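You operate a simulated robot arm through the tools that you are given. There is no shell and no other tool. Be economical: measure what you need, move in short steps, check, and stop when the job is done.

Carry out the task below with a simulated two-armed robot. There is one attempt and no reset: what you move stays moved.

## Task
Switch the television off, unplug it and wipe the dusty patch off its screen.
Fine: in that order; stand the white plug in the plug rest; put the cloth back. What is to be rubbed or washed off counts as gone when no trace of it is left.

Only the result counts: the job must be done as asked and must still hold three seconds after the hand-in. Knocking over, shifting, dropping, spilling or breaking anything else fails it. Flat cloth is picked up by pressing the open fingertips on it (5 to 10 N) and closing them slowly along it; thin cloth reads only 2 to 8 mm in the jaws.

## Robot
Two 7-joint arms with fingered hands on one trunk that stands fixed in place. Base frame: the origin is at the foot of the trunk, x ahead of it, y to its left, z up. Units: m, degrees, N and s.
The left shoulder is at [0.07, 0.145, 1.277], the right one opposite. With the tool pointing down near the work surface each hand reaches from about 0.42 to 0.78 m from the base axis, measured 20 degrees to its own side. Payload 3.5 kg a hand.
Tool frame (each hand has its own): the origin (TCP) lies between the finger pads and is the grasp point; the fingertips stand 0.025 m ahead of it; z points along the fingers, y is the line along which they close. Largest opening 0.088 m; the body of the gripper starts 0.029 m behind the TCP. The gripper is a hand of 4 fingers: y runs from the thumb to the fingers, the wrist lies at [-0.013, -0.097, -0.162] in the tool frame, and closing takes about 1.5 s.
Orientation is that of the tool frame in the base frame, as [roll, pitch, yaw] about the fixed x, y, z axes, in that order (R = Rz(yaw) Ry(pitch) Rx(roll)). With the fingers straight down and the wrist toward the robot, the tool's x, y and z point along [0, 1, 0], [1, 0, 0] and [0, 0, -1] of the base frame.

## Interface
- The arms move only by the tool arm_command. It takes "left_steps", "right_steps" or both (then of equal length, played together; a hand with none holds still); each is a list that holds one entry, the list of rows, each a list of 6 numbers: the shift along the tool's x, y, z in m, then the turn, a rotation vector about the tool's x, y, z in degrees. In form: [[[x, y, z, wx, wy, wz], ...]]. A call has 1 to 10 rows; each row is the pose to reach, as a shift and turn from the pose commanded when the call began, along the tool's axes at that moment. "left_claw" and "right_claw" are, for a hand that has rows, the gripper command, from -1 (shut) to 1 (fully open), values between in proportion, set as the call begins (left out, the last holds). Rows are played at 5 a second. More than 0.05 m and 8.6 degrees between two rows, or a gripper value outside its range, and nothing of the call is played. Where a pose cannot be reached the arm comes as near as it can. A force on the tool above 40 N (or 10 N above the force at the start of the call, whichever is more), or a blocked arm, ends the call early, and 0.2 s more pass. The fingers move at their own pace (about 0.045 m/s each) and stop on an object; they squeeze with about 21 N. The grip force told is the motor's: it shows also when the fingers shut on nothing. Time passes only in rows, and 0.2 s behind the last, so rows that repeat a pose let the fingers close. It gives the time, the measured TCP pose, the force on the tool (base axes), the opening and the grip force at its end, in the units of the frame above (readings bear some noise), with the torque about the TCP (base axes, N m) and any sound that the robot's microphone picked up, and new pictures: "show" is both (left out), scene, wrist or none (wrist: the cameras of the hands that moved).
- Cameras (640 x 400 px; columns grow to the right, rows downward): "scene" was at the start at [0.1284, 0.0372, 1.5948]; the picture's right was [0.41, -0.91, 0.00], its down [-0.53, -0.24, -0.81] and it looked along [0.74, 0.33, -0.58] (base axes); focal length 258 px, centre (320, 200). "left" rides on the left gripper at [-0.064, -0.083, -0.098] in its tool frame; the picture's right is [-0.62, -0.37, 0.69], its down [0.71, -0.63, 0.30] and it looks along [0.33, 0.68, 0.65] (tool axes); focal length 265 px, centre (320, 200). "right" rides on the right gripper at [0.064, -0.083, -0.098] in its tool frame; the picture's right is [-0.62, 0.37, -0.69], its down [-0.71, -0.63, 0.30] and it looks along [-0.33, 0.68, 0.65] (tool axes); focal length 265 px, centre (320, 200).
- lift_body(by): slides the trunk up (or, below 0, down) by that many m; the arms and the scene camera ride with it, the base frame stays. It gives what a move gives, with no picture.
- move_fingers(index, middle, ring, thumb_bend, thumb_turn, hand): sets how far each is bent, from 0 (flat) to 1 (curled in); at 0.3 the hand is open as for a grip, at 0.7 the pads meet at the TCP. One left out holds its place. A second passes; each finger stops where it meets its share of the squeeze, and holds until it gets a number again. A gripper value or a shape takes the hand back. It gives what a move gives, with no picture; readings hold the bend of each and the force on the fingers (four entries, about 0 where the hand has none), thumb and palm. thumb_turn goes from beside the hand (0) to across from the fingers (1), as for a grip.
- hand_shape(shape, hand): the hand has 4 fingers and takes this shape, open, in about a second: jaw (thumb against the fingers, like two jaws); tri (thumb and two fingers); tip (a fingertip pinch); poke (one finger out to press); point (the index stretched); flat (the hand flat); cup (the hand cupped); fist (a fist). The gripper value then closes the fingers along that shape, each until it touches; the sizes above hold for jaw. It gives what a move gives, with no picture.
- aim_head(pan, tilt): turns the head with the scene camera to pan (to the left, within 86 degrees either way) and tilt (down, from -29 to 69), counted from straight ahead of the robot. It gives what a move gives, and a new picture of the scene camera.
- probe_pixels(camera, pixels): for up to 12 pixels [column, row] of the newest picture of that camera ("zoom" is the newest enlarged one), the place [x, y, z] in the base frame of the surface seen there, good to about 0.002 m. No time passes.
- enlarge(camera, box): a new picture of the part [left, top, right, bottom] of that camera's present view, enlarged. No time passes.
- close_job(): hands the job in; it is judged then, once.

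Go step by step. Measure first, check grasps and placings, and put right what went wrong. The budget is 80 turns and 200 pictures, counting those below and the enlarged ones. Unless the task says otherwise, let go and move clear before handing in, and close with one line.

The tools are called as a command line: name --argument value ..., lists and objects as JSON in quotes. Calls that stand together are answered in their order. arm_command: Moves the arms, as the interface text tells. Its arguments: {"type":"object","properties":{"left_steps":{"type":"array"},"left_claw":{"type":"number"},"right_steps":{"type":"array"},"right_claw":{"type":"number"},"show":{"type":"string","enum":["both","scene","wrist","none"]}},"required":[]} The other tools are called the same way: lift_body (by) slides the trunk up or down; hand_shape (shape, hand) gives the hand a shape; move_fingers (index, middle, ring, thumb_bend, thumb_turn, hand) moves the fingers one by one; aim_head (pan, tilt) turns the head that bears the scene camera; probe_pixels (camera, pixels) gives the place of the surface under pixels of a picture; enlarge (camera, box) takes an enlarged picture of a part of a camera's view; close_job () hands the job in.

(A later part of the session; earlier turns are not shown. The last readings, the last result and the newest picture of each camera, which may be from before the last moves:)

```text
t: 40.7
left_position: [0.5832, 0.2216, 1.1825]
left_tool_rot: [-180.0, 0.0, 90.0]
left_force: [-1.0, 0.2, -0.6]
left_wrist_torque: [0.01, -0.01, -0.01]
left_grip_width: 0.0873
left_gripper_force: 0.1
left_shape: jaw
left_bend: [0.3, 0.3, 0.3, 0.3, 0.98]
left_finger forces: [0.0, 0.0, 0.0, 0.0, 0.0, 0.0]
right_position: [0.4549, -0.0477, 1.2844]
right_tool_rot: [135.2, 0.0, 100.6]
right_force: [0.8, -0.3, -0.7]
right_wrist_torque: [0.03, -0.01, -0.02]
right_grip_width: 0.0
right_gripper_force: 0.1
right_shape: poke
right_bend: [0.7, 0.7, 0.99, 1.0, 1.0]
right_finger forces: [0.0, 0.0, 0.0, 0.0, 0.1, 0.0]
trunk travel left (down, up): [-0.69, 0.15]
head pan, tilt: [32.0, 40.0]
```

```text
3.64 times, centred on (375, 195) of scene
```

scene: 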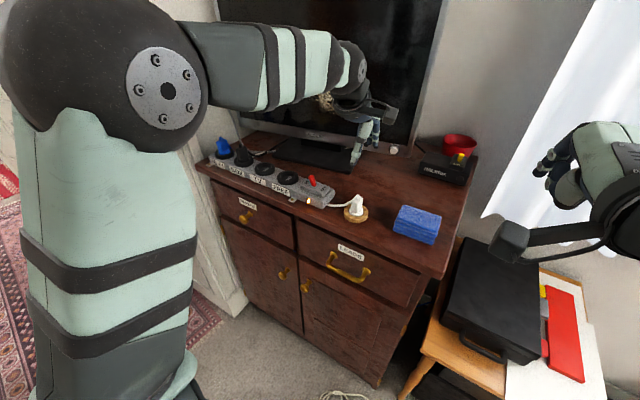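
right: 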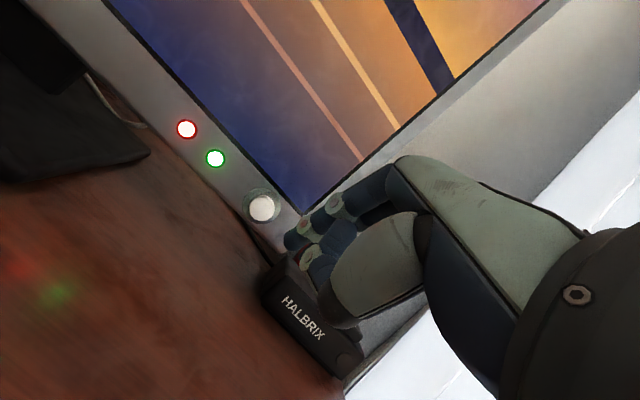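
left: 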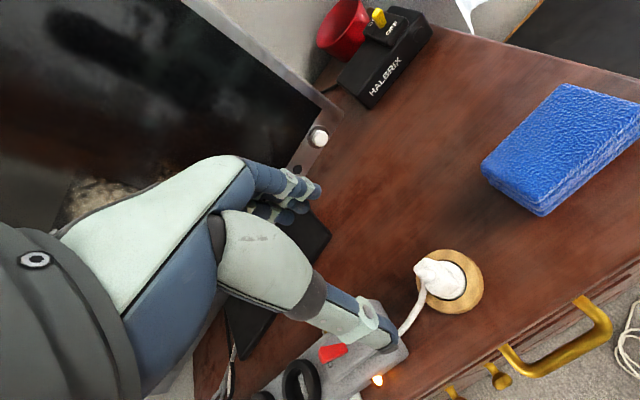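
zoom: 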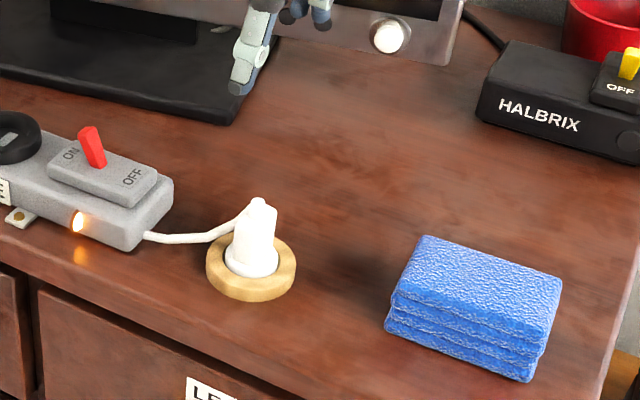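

The plug stands in the rest. Now I measure the folded cloth.

probe_pixels --camera "zoom" --pixels '[[426, 241], [556, 283], [540, 345], [400, 297], [470, 290], [395, 325], [525, 375], [530, 330], [412, 292], [600, 300]]'

enlarge --camera "left" --box '[460, 60, 640, 240]'

probe_pixels --camera "left" --pixels '[[565, 90], [490, 165], [540, 200], [520, 190], [635, 108], [560, 150], [539, 212]]'

```text
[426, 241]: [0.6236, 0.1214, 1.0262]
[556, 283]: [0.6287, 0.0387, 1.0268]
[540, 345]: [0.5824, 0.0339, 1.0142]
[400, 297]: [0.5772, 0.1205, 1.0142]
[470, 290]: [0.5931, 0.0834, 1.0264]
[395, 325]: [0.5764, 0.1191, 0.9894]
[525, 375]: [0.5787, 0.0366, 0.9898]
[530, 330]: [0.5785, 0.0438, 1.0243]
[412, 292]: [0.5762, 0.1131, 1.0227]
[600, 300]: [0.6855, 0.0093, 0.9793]
```

```text
2.22 times, centred on (550, 150) of left
```

zoom: 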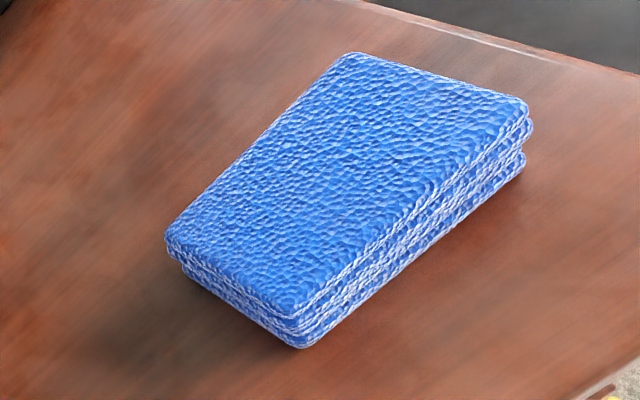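

```text
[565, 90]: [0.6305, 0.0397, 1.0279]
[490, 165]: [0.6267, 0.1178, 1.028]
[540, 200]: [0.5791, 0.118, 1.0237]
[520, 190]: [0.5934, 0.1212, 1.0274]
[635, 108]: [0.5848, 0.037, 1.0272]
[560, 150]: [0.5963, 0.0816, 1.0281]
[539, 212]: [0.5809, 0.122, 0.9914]
```

Cloth block spans x 0.577–0.630, y 0.036–0.121, z 0.98–1.0275. I move the right hand out of the way, then bring the left above the cloth.

arm_command --right_steps '[[[-0.04, 0, 0, 0, 0, 0], [-0.08, 0, 0, 0, 0, 0], [-0.12, 0, 0, 0, 0, 0], [-0.16, 0, 0, 0, 0, 0], [-0.2, 0, 0, 0, 0, 0]]]' --show "none"

arm_command --left_steps '[[[-0.04, 0.005, 0.0, 0, 0, 0], [-0.08, 0.01, 0.0, 0, 0, 0], [-0.12, 0.02, 0.02, 0, 0, 0], [-0.1426, 0.02, 0.05, 0, 0, 0], [-0.1426, 0.02, 0.075, 0, 0, 0], [-0.1426, 0.02, 0.075, 0, 0, 0]]]'

enlarge --camera "left" --box '[230, 130, 470, 350]'

```text
t: 41.9
left_position: [0.5828, 0.2203, 1.1818]
left_tool_rot: [-179.9, -0.2, 90.0]
left_force: [-0.2, 0.5, 0.4]
left_wrist_torque: [0.01, 0.01, 0.01]
left_grip_width: 0.0875
left_gripper_force: 0.1
left_shape: jaw
left_bend: [0.3, 0.3, 0.3, 0.3, 0.98]
left_finger forces: [0.0, 0.0, 0.0, 0.0, 0.1, 0.0]
right_position: [0.4902, -0.2498, 1.2828]
right_tool_rot: [135.0, -0.1, 100.4]
right_force: [0.0, 0.1, 0.6]
right_wrist_torque: [0.0, 0.03, 0.01]
right_grip_width: 0.0001
right_gripper_force: 0.1
right_shape: poke
right_bend: [0.7, 0.7, 0.99, 1.0, 1.0]
right_finger forces: [0.0, 0.0, 0.1, 0.0, 0.0, 0.0]
trunk travel left (down, up): [-0.69, 0.15]
head pan, tilt: [32.0, 40.0]
```

```text
t: 43.3
left_position: [0.603, 0.0786, 1.1057]
left_tool_rot: [-180.0, 0.0, 90.1]
left_force: [-0.1, -0.1, 1.3]
left_wrist_torque: [-0.03, 0.01, -0.04]
left_grip_width: 0.0874
left_gripper_force: 0.1
left_shape: jaw
left_bend: [0.3, 0.3, 0.3, 0.3, 0.98]
left_finger forces: [0.0, 0.0, 0.0, 0.1, 0.1, 0.0]
right_position: [0.4895, -0.247, 1.2832]
right_tool_rot: [135.1, 0.0, 100.5]
right_force: [0.1, 0.2, -0.3]
right_wrist_torque: [0.0, 0.0, -0.01]
right_grip_width: 0.0
right_gripper_force: 0.3
right_shape: poke
right_bend: [0.7, 0.7, 0.99, 1.0, 1.0]
right_finger forces: [0.0, 0.0, 0.0, 0.0, 0.0, 0.0]
trunk travel left (down, up): [-0.69, 0.15]
head pan, tilt: [32.0, 40.0]
```

scene: 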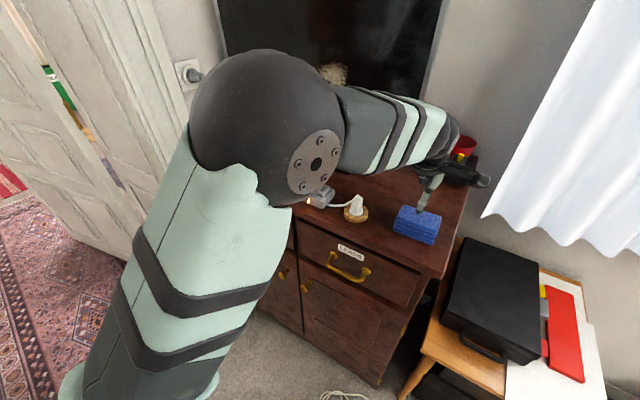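
left: 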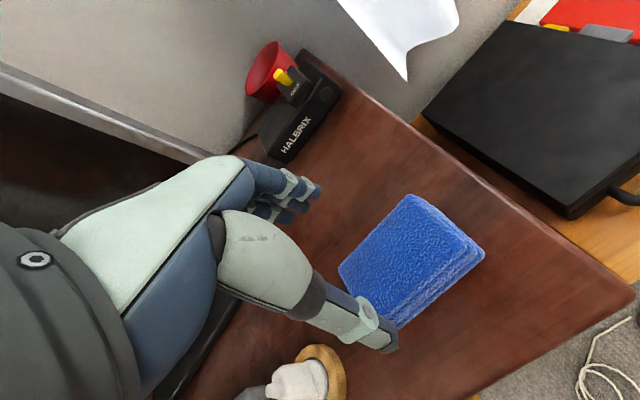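

```text
1.82 times, centred on (350, 240) of left
```

zoom: 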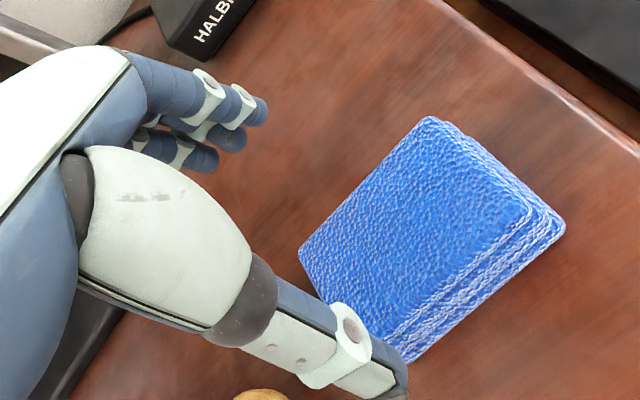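

The open jaw straddles the cloth. Descend to z≈1.028 and close.

arm_command --left_steps '[[[0, 0, 0.03, 0, 0, 0], [0, 0, 0.055, 0, 0, 0], [0, 0, 0.07, 0, 0, 0], [0, 0, 0.078, 0, 0, 0], [0, 0, 0.078, 0, 0, 0]]]' --show "none"

arm_command --left_steps '[[[0, 0, 0, 0, 0, 0], [0, 0, 0, 0, 0, 0], [0, 0, 0, 0, 0, 0], [0, 0, 0, 0, 0, 0], [0, 0, 0, 0, 0, 0], [0, 0, 0, 0, 0, 0]]]' --left_claw -1 --show "wrist"

enlarge --camera "scene" --box '[380, 150, 480, 250]'

```text
t: 44.5
left_position: [0.603, 0.0805, 1.0294]
left_tool_rot: [-180.0, -0.1, 90.0]
left_force: [-0.5, -0.2, -0.6]
left_wrist_torque: [0.0, 0.03, -0.03]
left_grip_width: 0.0875
left_gripper_force: 0.2
left_shape: jaw
left_bend: [0.3, 0.3, 0.3, 0.3, 0.98]
left_finger forces: [0.0, 0.1, 0.1, 0.1, 0.1, 0.0]
right_position: [0.4897, -0.2462, 1.2847]
right_tool_rot: [135.0, 0.0, 100.5]
right_force: [-0.3, 0.7, -0.2]
right_wrist_torque: [0.03, -0.02, 0.0]
right_grip_width: 0.0001
right_gripper_force: 0.0
right_shape: poke
right_bend: [0.7, 0.7, 0.99, 1.0, 1.0]
right_finger forces: [0.0, 0.1, 0.1, 0.0, 0.0, 0.0]
trunk travel left (down, up): [-0.69, 0.15]
head pan, tilt: [32.0, 40.0]
```

```text
t: 45.9
left_position: [0.6028, 0.0802, 1.0292]
left_tool_rot: [-180.0, -0.1, 90.1]
left_force: [0.5, 1.2, 0.4]
left_wrist_torque: [0.02, 0.01, -0.01]
left_grip_width: 0.0547
left_gripper_force: 20.8
left_shape: jaw
left_bend: [0.29, 0.41, 0.38, 0.61, 0.99]
left_finger forces: [10.7, 5.7, 2.7, 0.1, 19.0, 0.0]
right_position: [0.4904, -0.2467, 1.2834]
right_tool_rot: [135.1, 0.1, 100.5]
right_force: [0.0, -0.1, 0.2]
right_wrist_torque: [0.02, 0.0, 0.01]
right_grip_width: 0.0
right_gripper_force: 0.1
right_shape: poke
right_bend: [0.7, 0.7, 0.99, 1.0, 1.0]
right_finger forces: [0.1, 0.0, 0.0, 0.0, 0.1, 0.1]
trunk travel left (down, up): [-0.69, 0.15]
head pan, tilt: [32.0, 40.0]
```

left: 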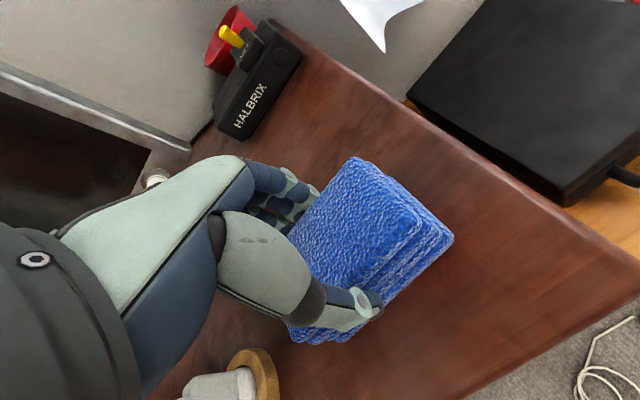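

```text
4.00 times, centred on (430, 200) of scene
```

zoom: 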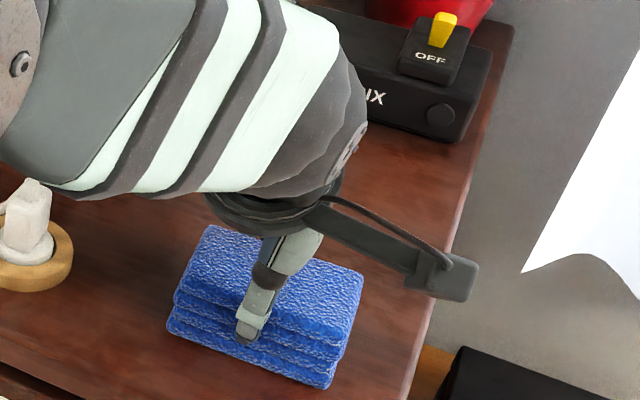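

Firm grip (54.7 mm, 20.8 N). I lift and move back-left for tilting.

arm_command --left_steps '[[[0, 0, -0.03, 0, 0, 0], [0, 0, -0.07, 0, 0, 0], [0, 0, -0.11, 0, 0, 0], [0, 0, -0.15, 0, 0, 0], [0.04, -0.016, -0.17, 0, 0, 0], [0.085, -0.032, -0.17, 0, 0, 0], [0.13, -0.048, -0.17, 0, 0, 0], [0.175, -0.064, -0.17, 0, 0, 0], [0.22, -0.08, -0.17, 0, 0, 0], [0.26, -0.1, -0.17, 0, 0, 0]]]' --show "none"

arm_command --left_steps '[[[0, 0, 0, 0, 0, -5.2], [0, 0, 0, 0, 0, -10.5], [0, 0, 0, 0, 0, -10.5]]]' --show "none"

arm_command --left_steps '[[[0, 0, 0, -8.5, 0, 0], [0, 0, 0, -17, 0, 0], [0, 0, 0, -25.5, 0, 0], [0, 0, 0, -34, 0, 0], [0, 0, 0, -42.5, 0, 0], [0, 0, 0, -51, 0, 0], [0, 0, 0, -59.5, 0, 0], [0, 0, 0, -68, 0, 0], [0, 0, 0, -76.5, 0, 0], [0, 0, 0, -85, 0, 0]]]'

```text
t: 48.1
left_position: [0.5015, 0.3422, 1.2022]
left_tool_rot: [179.9, 0.1, 90.0]
left_force: [0.0, -0.4, -1.4]
left_wrist_torque: [-0.01, -0.01, -0.03]
left_grip_width: 0.0543
left_gripper_force: 20.4
left_shape: jaw
left_bend: [0.29, 0.41, 0.38, 0.62, 0.99]
left_finger forces: [10.6, 5.6, 2.6, 0.0, 18.9, 0.0]
right_position: [0.4902, -0.2441, 1.2841]
right_tool_rot: [135.0, 0.2, 100.4]
right_force: [0.8, 0.4, 0.7]
right_wrist_torque: [-0.07, 0.03, -0.01]
right_grip_width: 0.0003
right_gripper_force: 0.1
right_shape: poke
right_bend: [0.7, 0.7, 0.99, 1.0, 1.0]
right_finger forces: [0.0, 0.0, 0.0, 0.1, 0.0, 0.1]
trunk travel left (down, up): [-0.69, 0.15]
head pan, tilt: [32.0, 40.0]
```

```text
t: 48.9
left_position: [0.5011, 0.3395, 1.1998]
left_tool_rot: [179.9, 0.0, 100.6]
left_force: [0.4, -0.2, -0.7]
left_wrist_torque: [0.05, -0.01, -0.01]
left_grip_width: 0.0541
left_gripper_force: 20.7
left_shape: jaw
left_bend: [0.29, 0.41, 0.38, 0.62, 0.99]
left_finger forces: [10.7, 5.6, 2.7, 0.1, 18.9, 0.0]
right_position: [0.4907, -0.246, 1.2832]
right_tool_rot: [135.1, -0.1, 100.6]
right_force: [-0.2, -0.1, 0.2]
right_wrist_torque: [0.0, -0.01, 0.01]
right_grip_width: 0.0
right_gripper_force: 0.0
right_shape: poke
right_bend: [0.7, 0.7, 0.99, 1.0, 1.0]
right_finger forces: [0.0, 0.1, 0.1, 0.0, 0.0, 0.0]
trunk travel left (down, up): [-0.69, 0.15]
head pan, tilt: [32.0, 40.0]
```

```text
t: 51.1
left_position: [0.5024, 0.3424, 1.1968]
left_tool_rot: [95.1, 0.0, 100.5]
left_force: [-0.3, 0.5, -0.4]
left_wrist_torque: [0.01, 0.01, -0.03]
left_grip_width: 0.0534
left_gripper_force: 20.5
left_shape: jaw
left_bend: [0.74, 0.42, 0.39, 0.62, 0.99]
left_finger forces: [10.5, 5.5, 2.7, 0.0, 19.2, 0.0]
right_position: [0.4893, -0.2413, 1.284]
right_tool_rot: [135.1, 0.3, 100.4]
right_force: [-0.1, 0.1, 0.6]
right_wrist_torque: [-0.02, 0.02, -0.04]
right_grip_width: 0.0001
right_gripper_force: 0.0
right_shape: poke
right_bend: [0.7, 0.7, 0.99, 1.0, 1.0]
right_finger forces: [0.1, 0.0, 0.1, 0.0, 0.1, 0.2]
trunk travel left (down, up): [-0.69, 0.15]
head pan, tilt: [32.0, 40.0]
```

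scene: 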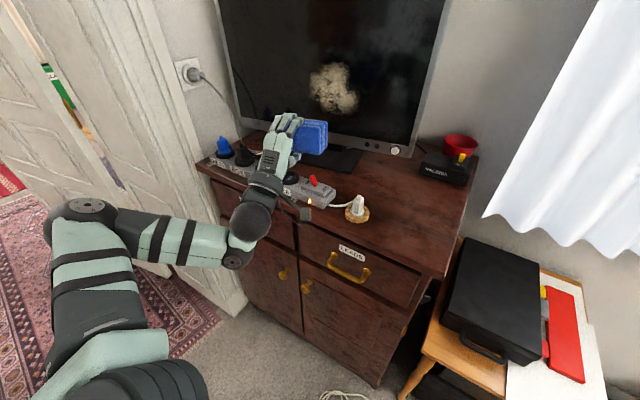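
left: 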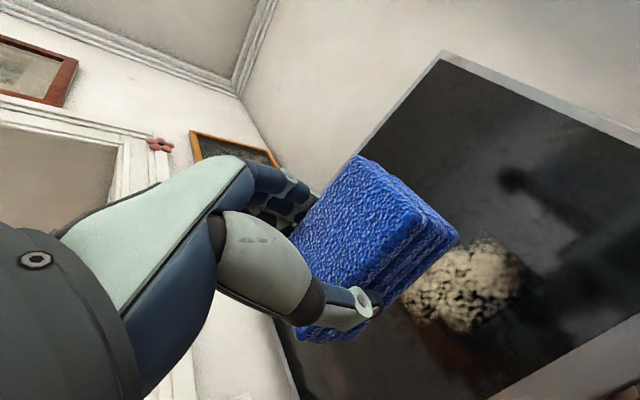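

The cloth is held and faces the screen. I measure the dust patch extents precisely.

enlarge --camera "scene" --box '[295, 50, 375, 125]'

probe_pixels --camera "scene" --pixels '[[308, 78], [358, 100], [332, 62], [345, 116], [318, 105], [350, 75], [312, 66], [330, 112]]'

```text
5.33 times, centred on (335, 88) of scene
```

zoom: 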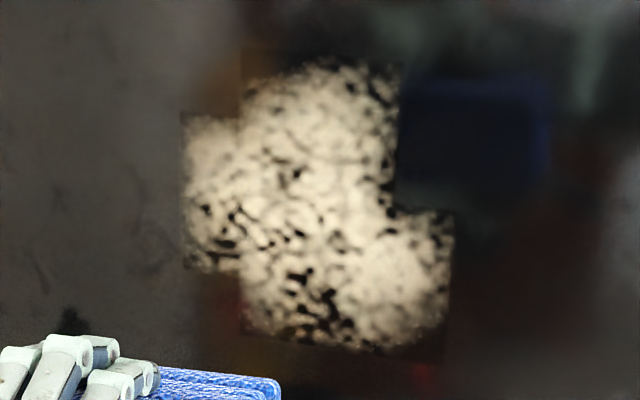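

```text
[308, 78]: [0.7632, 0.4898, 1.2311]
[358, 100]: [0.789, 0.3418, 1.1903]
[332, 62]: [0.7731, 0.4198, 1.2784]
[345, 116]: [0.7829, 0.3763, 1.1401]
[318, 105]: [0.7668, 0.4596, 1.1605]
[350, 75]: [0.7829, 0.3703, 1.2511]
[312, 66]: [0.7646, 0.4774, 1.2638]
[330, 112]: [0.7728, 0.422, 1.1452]
```

Patch spans y 0.336–0.488, z 1.138–1.282 on the screen plane 0.983x+0.182y≈0.837. I level the hand and go to a standoff ~3.5 cm from the screen.

arm_command --left_steps '[[[0.003, 0.006, 0.038, -2.5, 0, 0], [0.006, 0.012, 0.076, -5, 0, 0], [0.009, 0.018, 0.115, -5, 0, 0], [0.012, 0.024, 0.153, -5, 0, 0], [0.015, 0.03, 0.192, -5, 0, 0], [0.015, 0.03, 0.192, -5, 0, 0]]]'

```text
t: 52.5
left_position: [0.6889, 0.3911, 1.2121]
left_tool_rot: [89.9, -0.2, 100.4]
left_force: [-0.8, 0.0, -0.9]
left_wrist_torque: [0.02, 0.01, -0.02]
left_grip_width: 0.0532
left_gripper_force: 20.7
left_shape: jaw
left_bend: [0.74, 0.42, 0.39, 0.62, 0.99]
left_finger forces: [10.2, 5.5, 2.6, 0.0, 18.8, 0.0]
right_position: [0.4887, -0.2451, 1.2843]
right_tool_rot: [135.0, 0.0, 100.5]
right_force: [0.1, 0.6, -0.1]
right_wrist_torque: [0.0, -0.04, 0.03]
right_grip_width: 0.0
right_gripper_force: 0.0
right_shape: poke
right_bend: [0.7, 0.7, 0.99, 1.0, 1.0]
right_finger forces: [0.0, 0.0, 0.0, 0.0, 0.1, 0.1]
trunk travel left (down, up): [-0.69, 0.15]
head pan, tilt: [32.0, 40.0]
```

scene: 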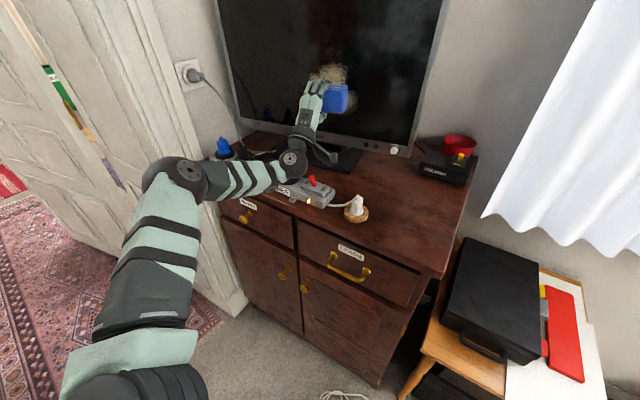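
left: 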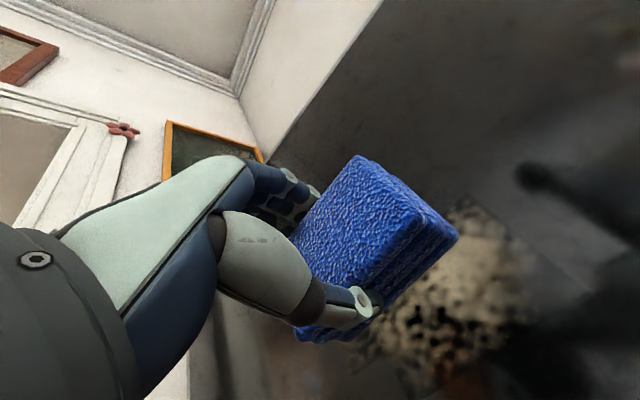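

To keep the wrist from coming down on the strip's switch, I roll the hand 90° (wrist to the right, cloth upright) here at the standoff.

arm_command --left_steps '[[[0, 0, -0.01, 0, 0, -8.5], [0, 0, -0.02, 0, 0, -17], [0, 0, -0.02, 0, 0, -25.5], [0, 0, -0.02, 0, 0, -34], [0, 0, -0.02, 0, 0, -42.5], [0, 0, -0.02, 0, 0, -51], [0, 0, -0.02, 0, 0, -59.5], [0, 0, -0.02, 0, 0, -68], [0, 0, -0.02, 0, 0, -76.5], [0, 0, -0.02, 0, 0, -85]]]'

```text
t: 54.7
left_position: [0.6708, 0.3864, 1.2118]
left_tool_rot: [90.4, 85.2, 101.0]
left_force: [0.2, 0.4, -0.7]
left_wrist_torque: [-0.03, 0.02, 0.04]
left_grip_width: 0.0533
left_gripper_force: 20.4
left_shape: jaw
left_bend: [0.74, 0.42, 0.39, 0.62, 0.99]
left_finger forces: [10.3, 5.4, 2.6, 0.0, 18.6, 0.1]
right_position: [0.491, -0.2459, 1.2839]
right_tool_rot: [135.2, 0.0, 100.5]
right_force: [-0.2, 0.0, 0.5]
right_wrist_torque: [-0.03, 0.03, -0.02]
right_grip_width: 0.0002
right_gripper_force: 0.0
right_shape: poke
right_bend: [0.7, 0.7, 0.99, 1.0, 1.0]
right_finger forces: [0.1, 0.1, 0.0, 0.0, 0.0, 0.1]
trunk travel left (down, up): [-0.69, 0.15]
head pan, tilt: [32.0, 40.0]
```

scene: 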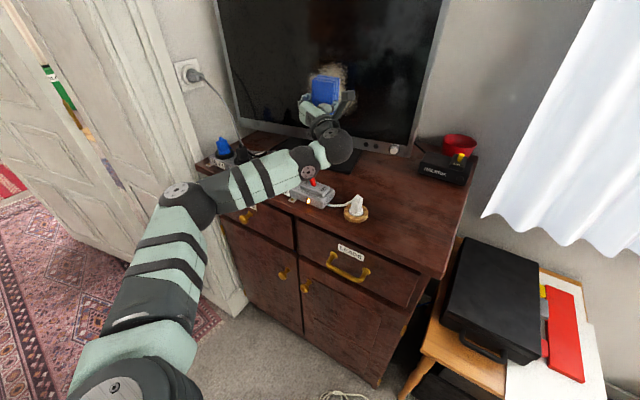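
left: 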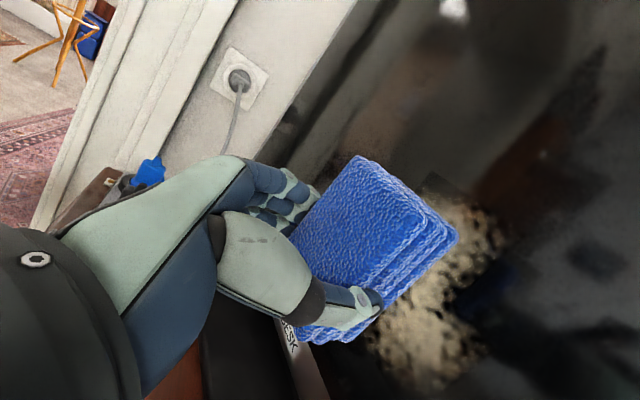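

Forearm passes over the strip; I check its height before going on.

probe_pixels --camera "scene" --pixels '[[195, 205], [240, 195], [265, 190], [290, 180], [310, 170], [340, 155], [318, 145]]'

enlarge --camera "scene" --box '[200, 60, 380, 220]'

```text
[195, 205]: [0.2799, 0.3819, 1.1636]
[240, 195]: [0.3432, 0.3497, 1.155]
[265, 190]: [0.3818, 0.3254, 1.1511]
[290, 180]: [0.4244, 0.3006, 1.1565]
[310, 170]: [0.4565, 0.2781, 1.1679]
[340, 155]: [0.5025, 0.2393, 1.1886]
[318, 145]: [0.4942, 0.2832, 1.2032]
```

```text
2.50 times, centred on (290, 140) of scene
```

zoom: 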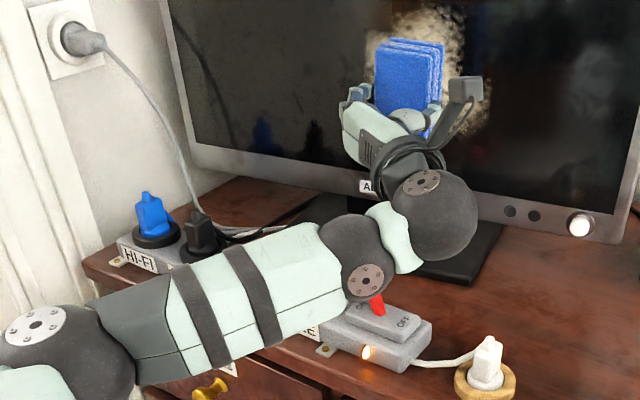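

Forearm is at z≈1.15 and well clear. I finish the roll, then go to the lower-right start of the wipe, just short of contact.

arm_command --left_steps '[[[0, 0, 0.01, 0, 0, -5], [0, 0, 0.02, 0, 0, -5]]]' --show "none"

arm_command --left_steps '[[[0.02, -0.03, 0.005, 0, 0, 0], [0.04, -0.053, 0.015, 0, 0, 0], [0.04, -0.053, 0.025, 0, 0, 0], [0.04, -0.053, 0.025, 0, 0, 0]]]'

```text
t: 55.3
left_position: [0.6906, 0.3901, 1.2109]
left_tool_rot: [27.0, 90.0, 37.6]
left_force: [-0.5, 0.1, -0.8]
left_wrist_torque: [-0.01, 0.02, 0.02]
left_grip_width: 0.0534
left_gripper_force: 21.1
left_shape: jaw
left_bend: [0.74, 0.42, 0.39, 0.62, 0.99]
left_finger forces: [10.4, 5.5, 2.7, 0.1, 18.5, 0.0]
right_position: [0.4895, -0.2458, 1.2828]
right_tool_rot: [135.1, 0.0, 100.4]
right_force: [0.3, -0.3, -0.2]
right_wrist_torque: [-0.02, 0.0, 0.0]
right_grip_width: 0.0001
right_gripper_force: 0.0
right_shape: poke
right_bend: [0.7, 0.7, 0.99, 1.0, 1.0]
right_finger forces: [0.0, 0.0, 0.0, 0.1, 0.0, 0.0]
trunk travel left (down, up): [-0.69, 0.15]
head pan, tilt: [32.0, 40.0]
```

```text
t: 56.3
left_position: [0.7256, 0.3427, 1.1714]
left_tool_rot: [114.5, 89.9, 125.0]
left_force: [0.4, 0.1, -0.8]
left_wrist_torque: [-0.01, -0.02, 0.01]
left_grip_width: 0.0533
left_gripper_force: 21.6
left_shape: jaw
left_bend: [0.74, 0.42, 0.39, 0.62, 0.99]
left_finger forces: [10.5, 5.4, 2.7, 0.0, 18.6, 0.0]
right_position: [0.4908, -0.2464, 1.284]
right_tool_rot: [135.1, 0.0, 100.5]
right_force: [0.4, 0.2, 0.8]
right_wrist_torque: [0.01, -0.05, -0.01]
right_grip_width: 0.0
right_gripper_force: 0.2
right_shape: poke
right_bend: [0.7, 0.7, 0.99, 1.0, 1.0]
right_finger forces: [0.1, 0.1, 0.0, 0.0, 0.0, 0.0]
trunk travel left (down, up): [-0.69, 0.15]
head pan, tilt: [32.0, 40.0]
```

scene: 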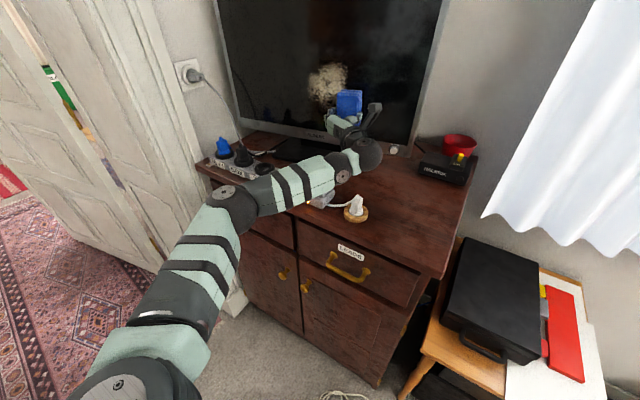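
left: 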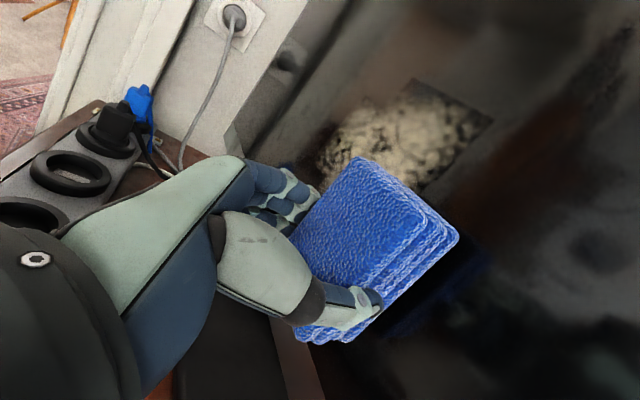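

Standoff n≈0.776, contact expected at ≈0.788. I press forward gently.

arm_command --left_steps '[[[0, 0, 0.006, 0, 0, 0], [0, 0, 0.01, 0, 0, 0], [0, 0, 0.013, 0, 0, 0], [0, 0, 0.015, 0, 0, 0]]]' --show "none"

```text
t: 57.3
left_position: [0.7399, 0.344, 1.1714]
left_tool_rot: [83.3, 89.9, 93.7]
left_force: [-0.4, 0.5, 0.3]
left_wrist_torque: [0.02, 0.03, 0.04]
left_grip_width: 0.053
left_gripper_force: 20.9
left_shape: jaw
left_bend: [0.74, 0.42, 0.39, 0.62, 0.99]
left_finger forces: [10.5, 5.5, 2.7, 0.1, 18.6, 0.0]
right_position: [0.4905, -0.2459, 1.2835]
right_tool_rot: [135.1, 0.0, 100.5]
right_force: [-0.3, 0.6, 0.3]
right_wrist_torque: [0.02, -0.01, 0.0]
right_grip_width: 0.0
right_gripper_force: 0.1
right_shape: poke
right_bend: [0.7, 0.7, 0.99, 1.0, 1.0]
right_finger forces: [0.0, 0.0, 0.0, 0.0, 0.0, 0.1]
trunk travel left (down, up): [-0.69, 0.15]
head pan, tilt: [32.0, 40.0]
```

No contact yet at n≈0.790; I advance a few mm more.

arm_command --left_steps '[[[0, 0, 0.002, 0, 0, 0], [0, 0, 0.004, 0, 0, 0], [0, 0, 0.006, 0, 0, 0], [0, 0, 0.007, 0, 0, 0]]]' --show "scene"

enlarge --camera "scene" --box '[300, 50, 400, 150]'

```text
t: 58.3
left_position: [0.7427, 0.3453, 1.174]
left_tool_rot: [26.3, 89.9, 36.8]
left_force: [-14.0, -4.5, -6.3]
left_wrist_torque: [-0.09, 0.12, 0.02]
left_grip_width: 0.0529
left_gripper_force: 21.0
left_shape: jaw
left_bend: [0.74, 0.42, 0.39, 0.62, 1.0]
left_finger forces: [10.9, 6.3, 3.1, 0.0, 21.4, 0.0]
right_position: [0.4871, -0.2477, 1.2845]
right_tool_rot: [134.9, 0.0, 100.6]
right_force: [-0.4, 0.2, -0.8]
right_wrist_torque: [0.01, 0.02, 0.02]
right_grip_width: 0.0005
right_gripper_force: 0.1
right_shape: poke
right_bend: [0.7, 0.7, 0.99, 1.0, 1.0]
right_finger forces: [0.1, 0.0, 0.0, 0.1, 0.1, 0.1]
trunk travel left (down, up): [-0.69, 0.15]
head pan, tilt: [32.0, 40.0]
```

scene: 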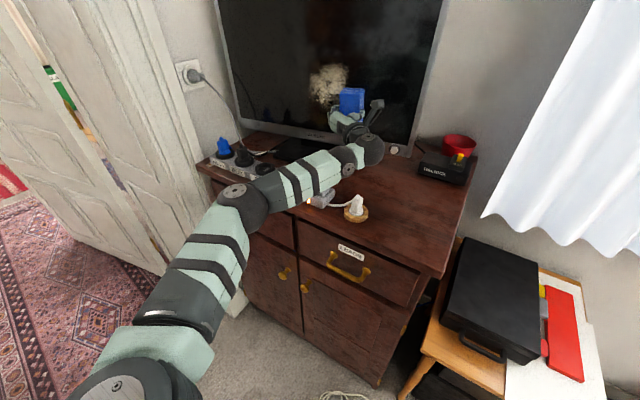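

```text
4.00 times, centred on (350, 100) of scene
```

zoom: 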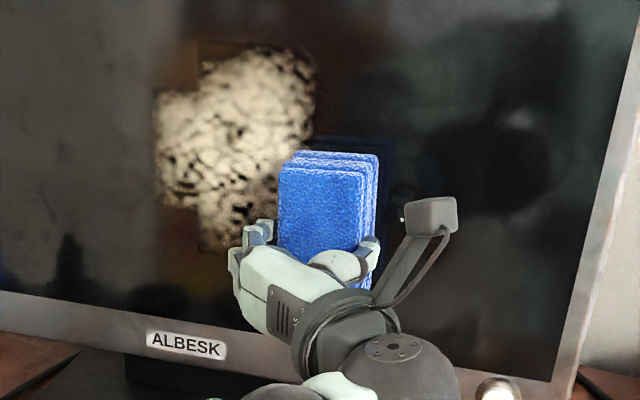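

Contact with ≈15 N. I ease 2 mm and sweep left slowly.

arm_command --left_steps '[[[0, 0.01, -0.002, 0, 0, 0], [0, 0.025, -0.002, 0, 0, 0], [0, 0.04, -0.002, 0, 0, 0], [0, 0.055, -0.002, 0, 0, 0], [0, 0.07, -0.002, 0, 0, 0], [0, 0.085, -0.002, 0, 0, 0], [0, 0.1, -0.002, 0, 0, 0], [0, 0.115, -0.002, 0, 0, 0], [0, 0.13, -0.002, 0, 0, 0]]]' --show "scene"

enlarge --camera "scene" --box '[280, 30, 400, 130]'

```text
t: 60.3
left_position: [0.7184, 0.4723, 1.1746]
left_tool_rot: [23.7, 89.9, 34.2]
left_force: [-4.8, -2.7, -0.1]
left_wrist_torque: [0.03, 0.03, -0.01]
left_grip_width: 0.0528
left_gripper_force: 21.5
left_shape: jaw
left_bend: [0.74, 0.42, 0.39, 0.62, 0.99]
left_finger forces: [10.5, 5.6, 2.9, 0.1, 21.3, 0.1]
right_position: [0.489, -0.246, 1.2842]
right_tool_rot: [135.0, 0.0, 100.6]
right_force: [-1.4, -0.2, 0.6]
right_wrist_torque: [0.0, -0.01, 0.0]
right_grip_width: 0.0002
right_gripper_force: 0.0
right_shape: poke
right_bend: [0.7, 0.7, 0.99, 1.0, 1.0]
right_finger forces: [0.1, 0.0, 0.1, 0.0, 0.0, 0.0]
trunk travel left (down, up): [-0.69, 0.15]
head pan, tilt: [32.0, 40.0]
```

scene: 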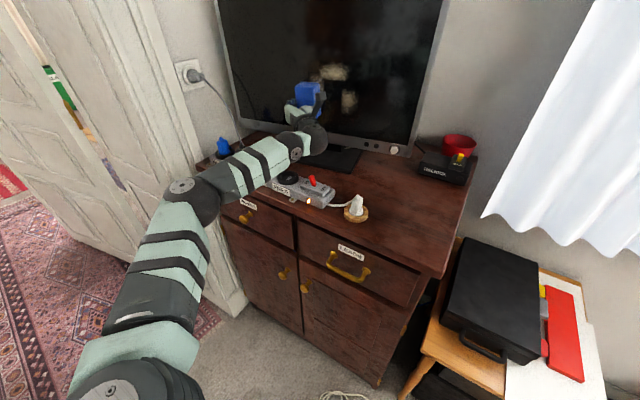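

```text
4.00 times, centred on (340, 80) of scene
```

zoom: 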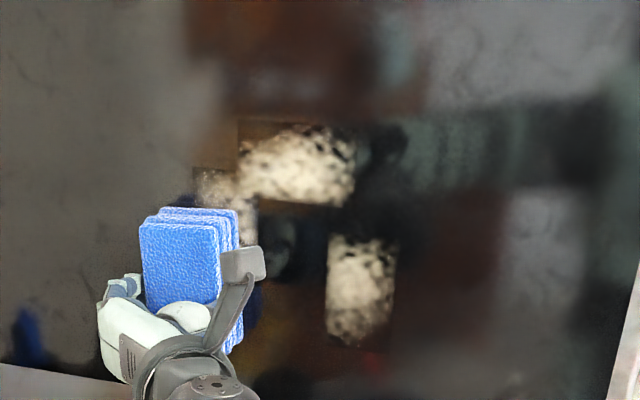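

Wiping works: the swept band is clean, with remnants at right (360,290) and above (300,170). I move up 4 cm in contact and sweep right.

arm_command --left_steps '[[[-0.02, 0, 0, 0, 0, 0], [-0.045, 0, 0, 0, 0, 0], [-0.045, -0.018, 0.0005, 0, 0, 0], [-0.045, -0.036, 0.001, 0, 0, 0], [-0.045, -0.054, 0.001, 0, 0, 0], [-0.045, -0.072, 0.001, 0, 0, 0], [-0.045, -0.09, 0.001, 0, 0, 0], [-0.045, -0.108, 0.001, 0, 0, 0], [-0.045, -0.126, 0.001, 0, 0, 0], [-0.045, -0.14, 0.001, 0, 0, 0]]]' --show "scene"

enlarge --camera "scene" --box '[280, 30, 400, 130]'

```text
t: 62.5
left_position: [0.7452, 0.3366, 1.2188]
left_tool_rot: [-22.2, 89.9, -11.5]
left_force: [-9.3, 1.5, -0.6]
left_wrist_torque: [0.01, 0.07, 0.12]
left_grip_width: 0.0527
left_gripper_force: 21.1
left_shape: jaw
left_bend: [0.74, 0.42, 0.39, 0.62, 0.99]
left_finger forces: [12.3, 6.6, 3.3, 0.0, 18.9, 0.0]
right_position: [0.4876, -0.2471, 1.2851]
right_tool_rot: [134.8, 0.0, 100.5]
right_force: [1.0, 0.9, -0.1]
right_wrist_torque: [0.01, -0.05, 0.03]
right_grip_width: 0.0001
right_gripper_force: 0.0
right_shape: poke
right_bend: [0.7, 0.7, 0.99, 1.0, 1.0]
right_finger forces: [0.0, 0.1, 0.0, 0.0, 0.1, 0.0]
trunk travel left (down, up): [-0.69, 0.15]
head pan, tilt: [32.0, 40.0]
```

scene: 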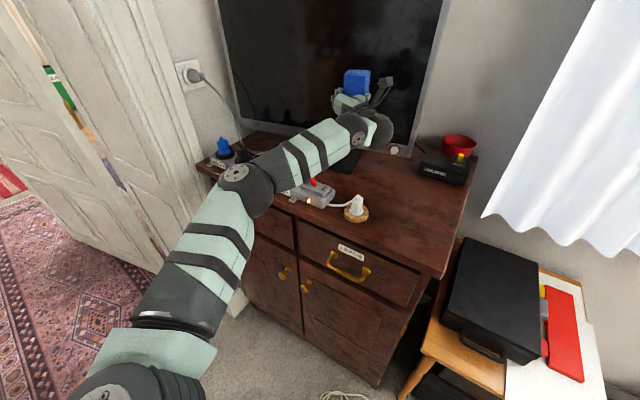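

```text
4.00 times, centred on (340, 80) of scene
```

zoom: 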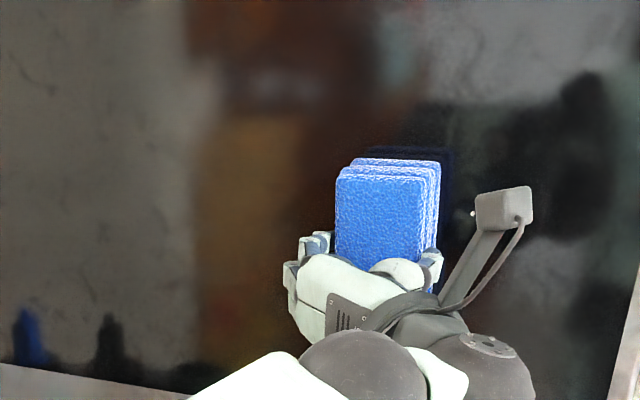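

The upper part is clean. I sweep down over the right remnant, left a bit, and then up the middle for good coverage.

arm_command --left_steps '[[[0.02, 0, 0, 0, 0, 0], [0.04, 0, 0, 0, 0, 0], [0.06, 0, 0, 0, 0, 0], [0.06, 0.02, 0, 0, 0, 0], [0.06, 0.04, 0, 0, 0, 0], [0.06, 0.06, 0, 0, 0, 0], [0.03, 0.06, 0, 0, 0, 0], [0.0, 0.06, 0, 0, 0, 0], [-0.03, 0.06, 0, 0, 0, 0], [-0.045, 0.06, 0, 0, 0, 0]]]' --show "none"

arm_command --left_steps '[[[0, 0.02, 0, 0, 0, 0], [0, 0.045, 0, 0, 0, 0], [0, 0.07, 0, 0, 0, 0], [0.03, 0.08, 0, 0, 0, 0], [0.06, 0.08, 0, 0, 0, 0], [0.09, 0.08, 0, 0, 0, 0], [0.105, 0.08, 0, 0, 0, 0]]]' --show "none"

arm_command --left_steps '[[[0, 0, -0.02, 0, 0, 0], [0, -0.01, -0.06, 0, 0, 0], [0, -0.02, -0.1, 0, 0, 0], [0, -0.03, -0.14, 0, 0, 0], [0, -0.03, -0.14, 0, 0, 0]]]'

enlarge --camera "scene" --box '[280, 30, 400, 130]'

```text
t: 64.7
left_position: [0.7346, 0.395, 1.2652]
left_tool_rot: [-7.8, 89.9, 2.7]
left_force: [-9.8, -1.8, -3.5]
left_wrist_torque: [-0.02, 0.11, 0.06]
left_grip_width: 0.0527
left_gripper_force: 20.9
left_shape: jaw
left_bend: [0.74, 0.41, 0.39, 0.62, 1.0]
left_finger forces: [11.5, 6.8, 3.2, 0.1, 21.0, 0.0]
right_position: [0.4889, -0.2459, 1.2842]
right_tool_rot: [134.9, 0.0, 100.5]
right_force: [0.0, -0.3, 0.4]
right_wrist_torque: [0.0, -0.01, -0.01]
right_grip_width: 0.0
right_gripper_force: 0.0
right_shape: poke
right_bend: [0.7, 0.7, 0.99, 1.0, 1.0]
right_finger forces: [0.0, 0.0, 0.0, 0.0, 0.0, 0.0]
trunk travel left (down, up): [-0.69, 0.15]
head pan, tilt: [32.0, 40.0]
```

```text
t: 66.3
left_position: [0.719, 0.4726, 1.16]
left_tool_rot: [13.3, 89.8, 23.9]
left_force: [-6.5, -0.3, 2.5]
left_wrist_torque: [-0.02, -0.04, -0.01]
left_grip_width: 0.0524
left_gripper_force: 21.9
left_shape: jaw
left_bend: [0.74, 0.42, 0.4, 0.62, 0.98]
left_finger forces: [11.4, 5.3, 2.8, 0.0, 19.3, 0.0]
right_position: [0.489, -0.2473, 1.2834]
right_tool_rot: [134.9, 0.0, 100.4]
right_force: [0.3, -0.6, -1.2]
right_wrist_torque: [0.01, 0.02, -0.01]
right_grip_width: 0.0
right_gripper_force: 0.1
right_shape: poke
right_bend: [0.7, 0.7, 0.99, 1.0, 1.0]
right_finger forces: [0.0, 0.0, 0.0, 0.1, 0.0, 0.1]
trunk travel left (down, up): [-0.69, 0.15]
head pan, tilt: [32.0, 40.0]
```

```text
t: 67.5
left_position: [0.5889, 0.4183, 1.1568]
left_tool_rot: [80.8, 89.8, 91.4]
left_force: [0.2, 0.0, -0.8]
left_wrist_torque: [-0.01, 0.03, -0.01]
left_grip_width: 0.0524
left_gripper_force: 21.4
left_shape: jaw
left_bend: [0.74, 0.42, 0.4, 0.62, 0.99]
left_finger forces: [10.9, 5.3, 3.0, 0.1, 19.1, 0.1]
right_position: [0.4905, -0.2467, 1.2848]
right_tool_rot: [135.0, 0.0, 100.5]
right_force: [-0.5, -0.1, 0.1]
right_wrist_torque: [0.04, 0.02, 0.01]
right_grip_width: 0.0
right_gripper_force: 0.0
right_shape: poke
right_bend: [0.7, 0.7, 0.99, 1.0, 1.0]
right_finger forces: [0.0, 0.1, 0.1, 0.1, 0.0, 0.0]
trunk travel left (down, up): [-0.69, 0.15]
head pan, tilt: [32.0, 40.0]
```

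scene: 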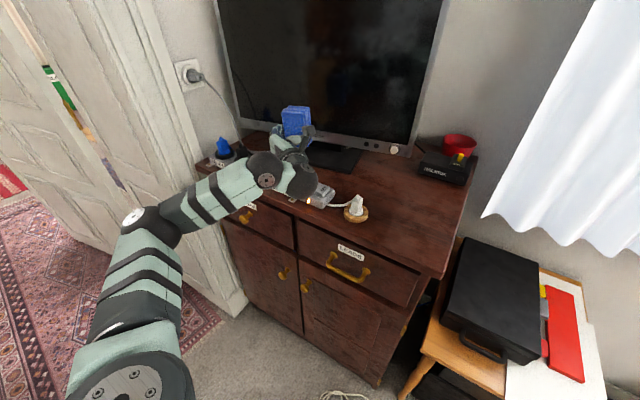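
left: 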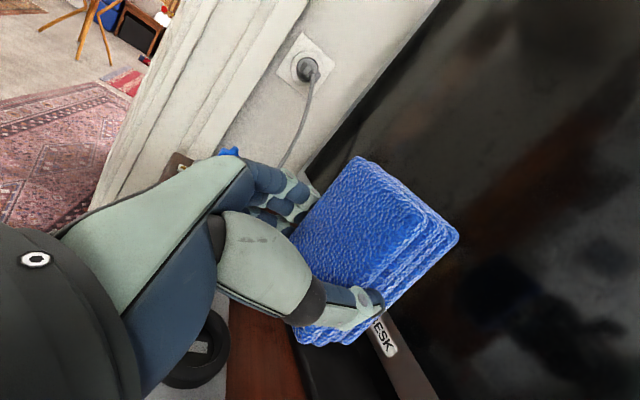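

```text
4.00 times, centred on (340, 80) of scene
```

zoom: 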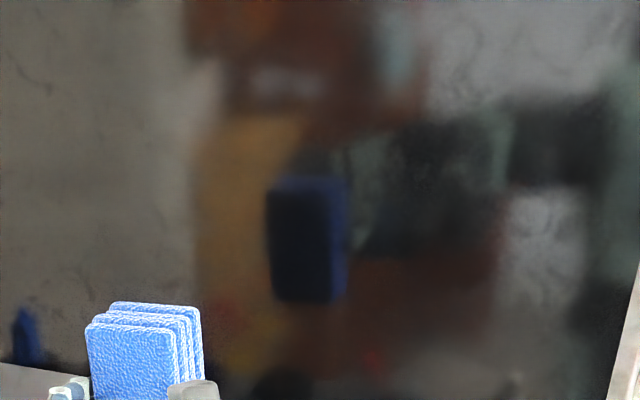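

The screen looks clean. I back up, raise, and roll/tilt the hand to point down again.

arm_command --left_steps '[[[-0.02, 0, -0.02, 0, 0, 0], [-0.04, 0, -0.04, 0, 0, 6], [-0.06, 0, -0.06, 0, 0, 14], [-0.08, 0, -0.08, 0, 0, 22], [-0.08, 0, -0.08, 0, 0, 30.5], [-0.08, 0, -0.08, 0, 0, 39], [-0.08, 0, -0.08, 0, 0, 47.5], [-0.08, 0, -0.08, 0, 0, 56], [-0.08, 0, -0.08, 0, 0, 64.5], [-0.08, 0, -0.08, 0, 0, 73]]]' --show "none"

arm_command --left_steps '[[[0, 0, 0, 0, 0, 8.5], [0, 0, 0, 0, 0, 17]]]' --show "none"

arm_command --left_steps '[[[0, 0, 0, 8.5, 0, 0], [0, 0, 0, 17, 0, 0], [0, 0, 0, 25.5, 0, 0], [0, 0, 0, 34, 0, 0], [0, 0, 0, 42.5, 0, 0], [0, 0, 0, 51, 0, 0], [0, 0, 0, 59.5, 0, 0], [0, 0, 0, 68, 0, 0], [0, 0, 0, 76.5, 0, 0], [0, 0, 0, 85, 0, 0]]]' --show "scene"

enlarge --camera "scene" --box '[270, 10, 400, 140]'

```text
t: 69.7
left_position: [0.5094, 0.4027, 1.2377]
left_tool_rot: [89.9, 16.9, 100.6]
left_force: [0.0, -0.6, -1.7]
left_wrist_torque: [0.0, 0.05, -0.02]
left_grip_width: 0.052
left_gripper_force: 20.9
left_shape: jaw
left_bend: [0.74, 0.42, 0.4, 0.62, 0.99]
left_finger forces: [10.2, 5.0, 2.8, 0.0, 18.4, 0.0]
right_position: [0.4917, -0.2472, 1.2837]
right_tool_rot: [135.0, -0.1, 100.5]
right_force: [0.4, 0.1, 0.3]
right_wrist_torque: [-0.01, 0.0, 0.02]
right_grip_width: 0.0
right_gripper_force: 0.0
right_shape: poke
right_bend: [0.7, 0.7, 0.99, 1.0, 1.0]
right_finger forces: [0.1, 0.0, 0.1, 0.0, 0.0, 0.1]
trunk travel left (down, up): [-0.69, 0.15]
head pan, tilt: [32.0, 40.0]
```

```text
t: 70.3
left_position: [0.5111, 0.402, 1.2386]
left_tool_rot: [90.0, -0.2, 100.5]
left_force: [-0.4, 0.1, -0.9]
left_wrist_torque: [-0.04, 0.02, -0.03]
left_grip_width: 0.0518
left_gripper_force: 20.7
left_shape: jaw
left_bend: [0.74, 0.42, 0.4, 0.62, 0.99]
left_finger forces: [10.2, 5.0, 2.6, 0.0, 18.4, 0.0]
right_position: [0.4893, -0.2466, 1.284]
right_tool_rot: [135.1, 0.0, 100.3]
right_force: [-0.2, -1.0, 0.4]
right_wrist_torque: [0.01, -0.01, -0.01]
right_grip_width: 0.0
right_gripper_force: 0.1
right_shape: poke
right_bend: [0.7, 0.7, 0.99, 1.0, 1.0]
right_finger forces: [0.0, 0.0, 0.0, 0.1, 0.1, 0.0]
trunk travel left (down, up): [-0.69, 0.15]
head pan, tilt: [32.0, 40.0]
```

```text
t: 71.0
left_position: [0.5172, 0.4042, 1.2266]
left_tool_rot: [109.8, -6.0, 102.7]
left_force: [16.7, 3.2, 7.5]
left_wrist_torque: [-0.55, 0.02, 1.21]
left_grip_width: 0.0517
left_gripper_force: 21.5
left_shape: jaw
left_bend: [0.74, 0.42, 0.4, 0.63, 0.99]
left_finger forces: [10.1, 5.0, 2.7, 0.0, 18.4, 0.0]
right_position: [0.493, -0.2476, 1.2816]
right_tool_rot: [135.2, 0.0, 100.5]
right_force: [0.8, 0.6, -0.4]
right_wrist_torque: [0.01, 0.0, 0.03]
right_grip_width: 0.0
right_gripper_force: 0.2
right_shape: poke
right_bend: [0.7, 0.7, 0.99, 1.0, 1.0]
right_finger forces: [0.0, 0.0, 0.0, 0.1, 0.0, 0.0]
trunk travel left (down, up): [-0.69, 0.15]
head pan, tilt: [32.0, 40.0]
stopped in row 3 (left hand): the force on the tool passed its limit at 180 N (the readings are from after the stop); the commanded pose is now the measured one
```

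scene: 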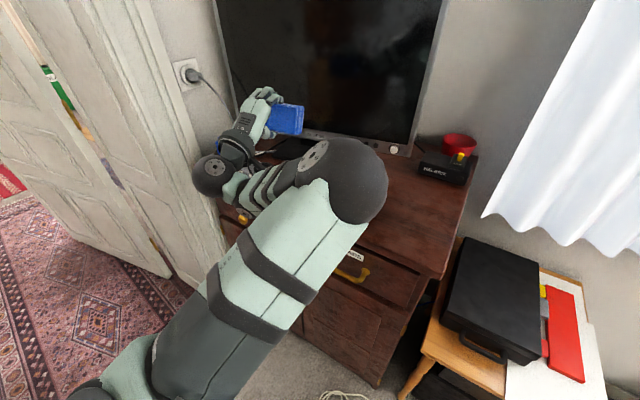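

```text
3.08 times, centred on (335, 75) of scene
```

zoom: 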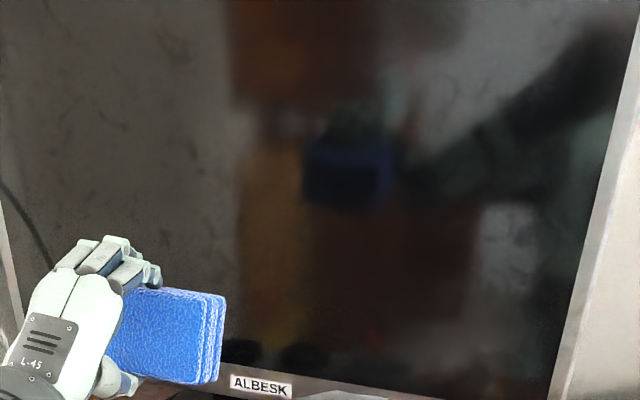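

The move stopped: the elbow swung over and a force peak occurred. The screen is clean; I check where the arm parts are and whether anything was disturbed.

probe_pixels --camera "scene" --pixels '[[210, 175], [235, 195], [270, 185], [320, 165], [350, 190], [385, 200], [300, 230], [235, 140]]'

enlarge --camera "scene" --box '[170, 80, 400, 240]'

enlarge --camera "left" --box '[0, 0, 639, 399]'

```text
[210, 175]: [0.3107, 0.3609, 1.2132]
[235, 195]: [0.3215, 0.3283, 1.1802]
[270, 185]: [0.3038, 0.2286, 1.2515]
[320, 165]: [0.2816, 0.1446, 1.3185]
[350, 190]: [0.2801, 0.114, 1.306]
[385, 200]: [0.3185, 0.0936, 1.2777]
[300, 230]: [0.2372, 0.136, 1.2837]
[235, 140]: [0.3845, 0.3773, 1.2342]
```

```text
2.50 times, centred on (285, 160) of scene
```

zoom: 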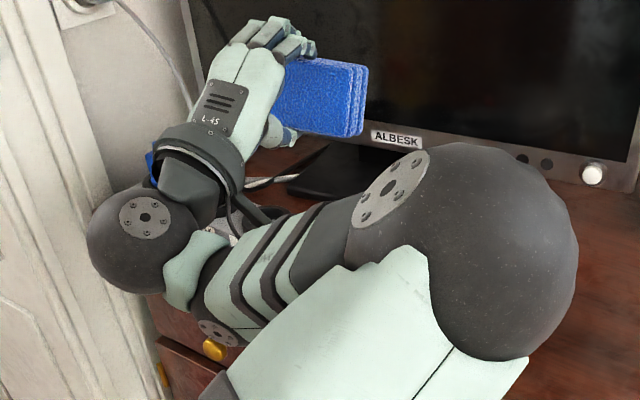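

```text
1.00 times, centred on (320, 200) of left (not enlarged: the box is as wide or as high as the picture)
```

zoom: 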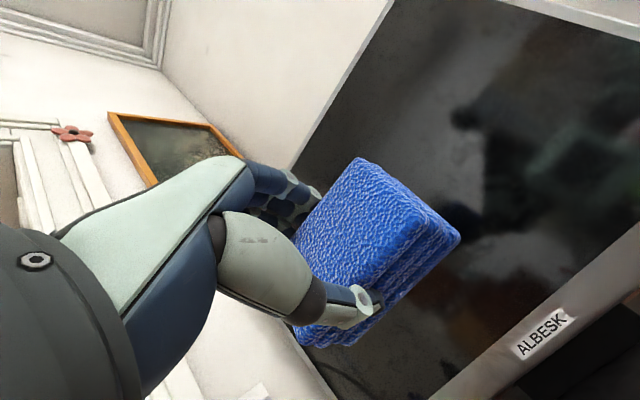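

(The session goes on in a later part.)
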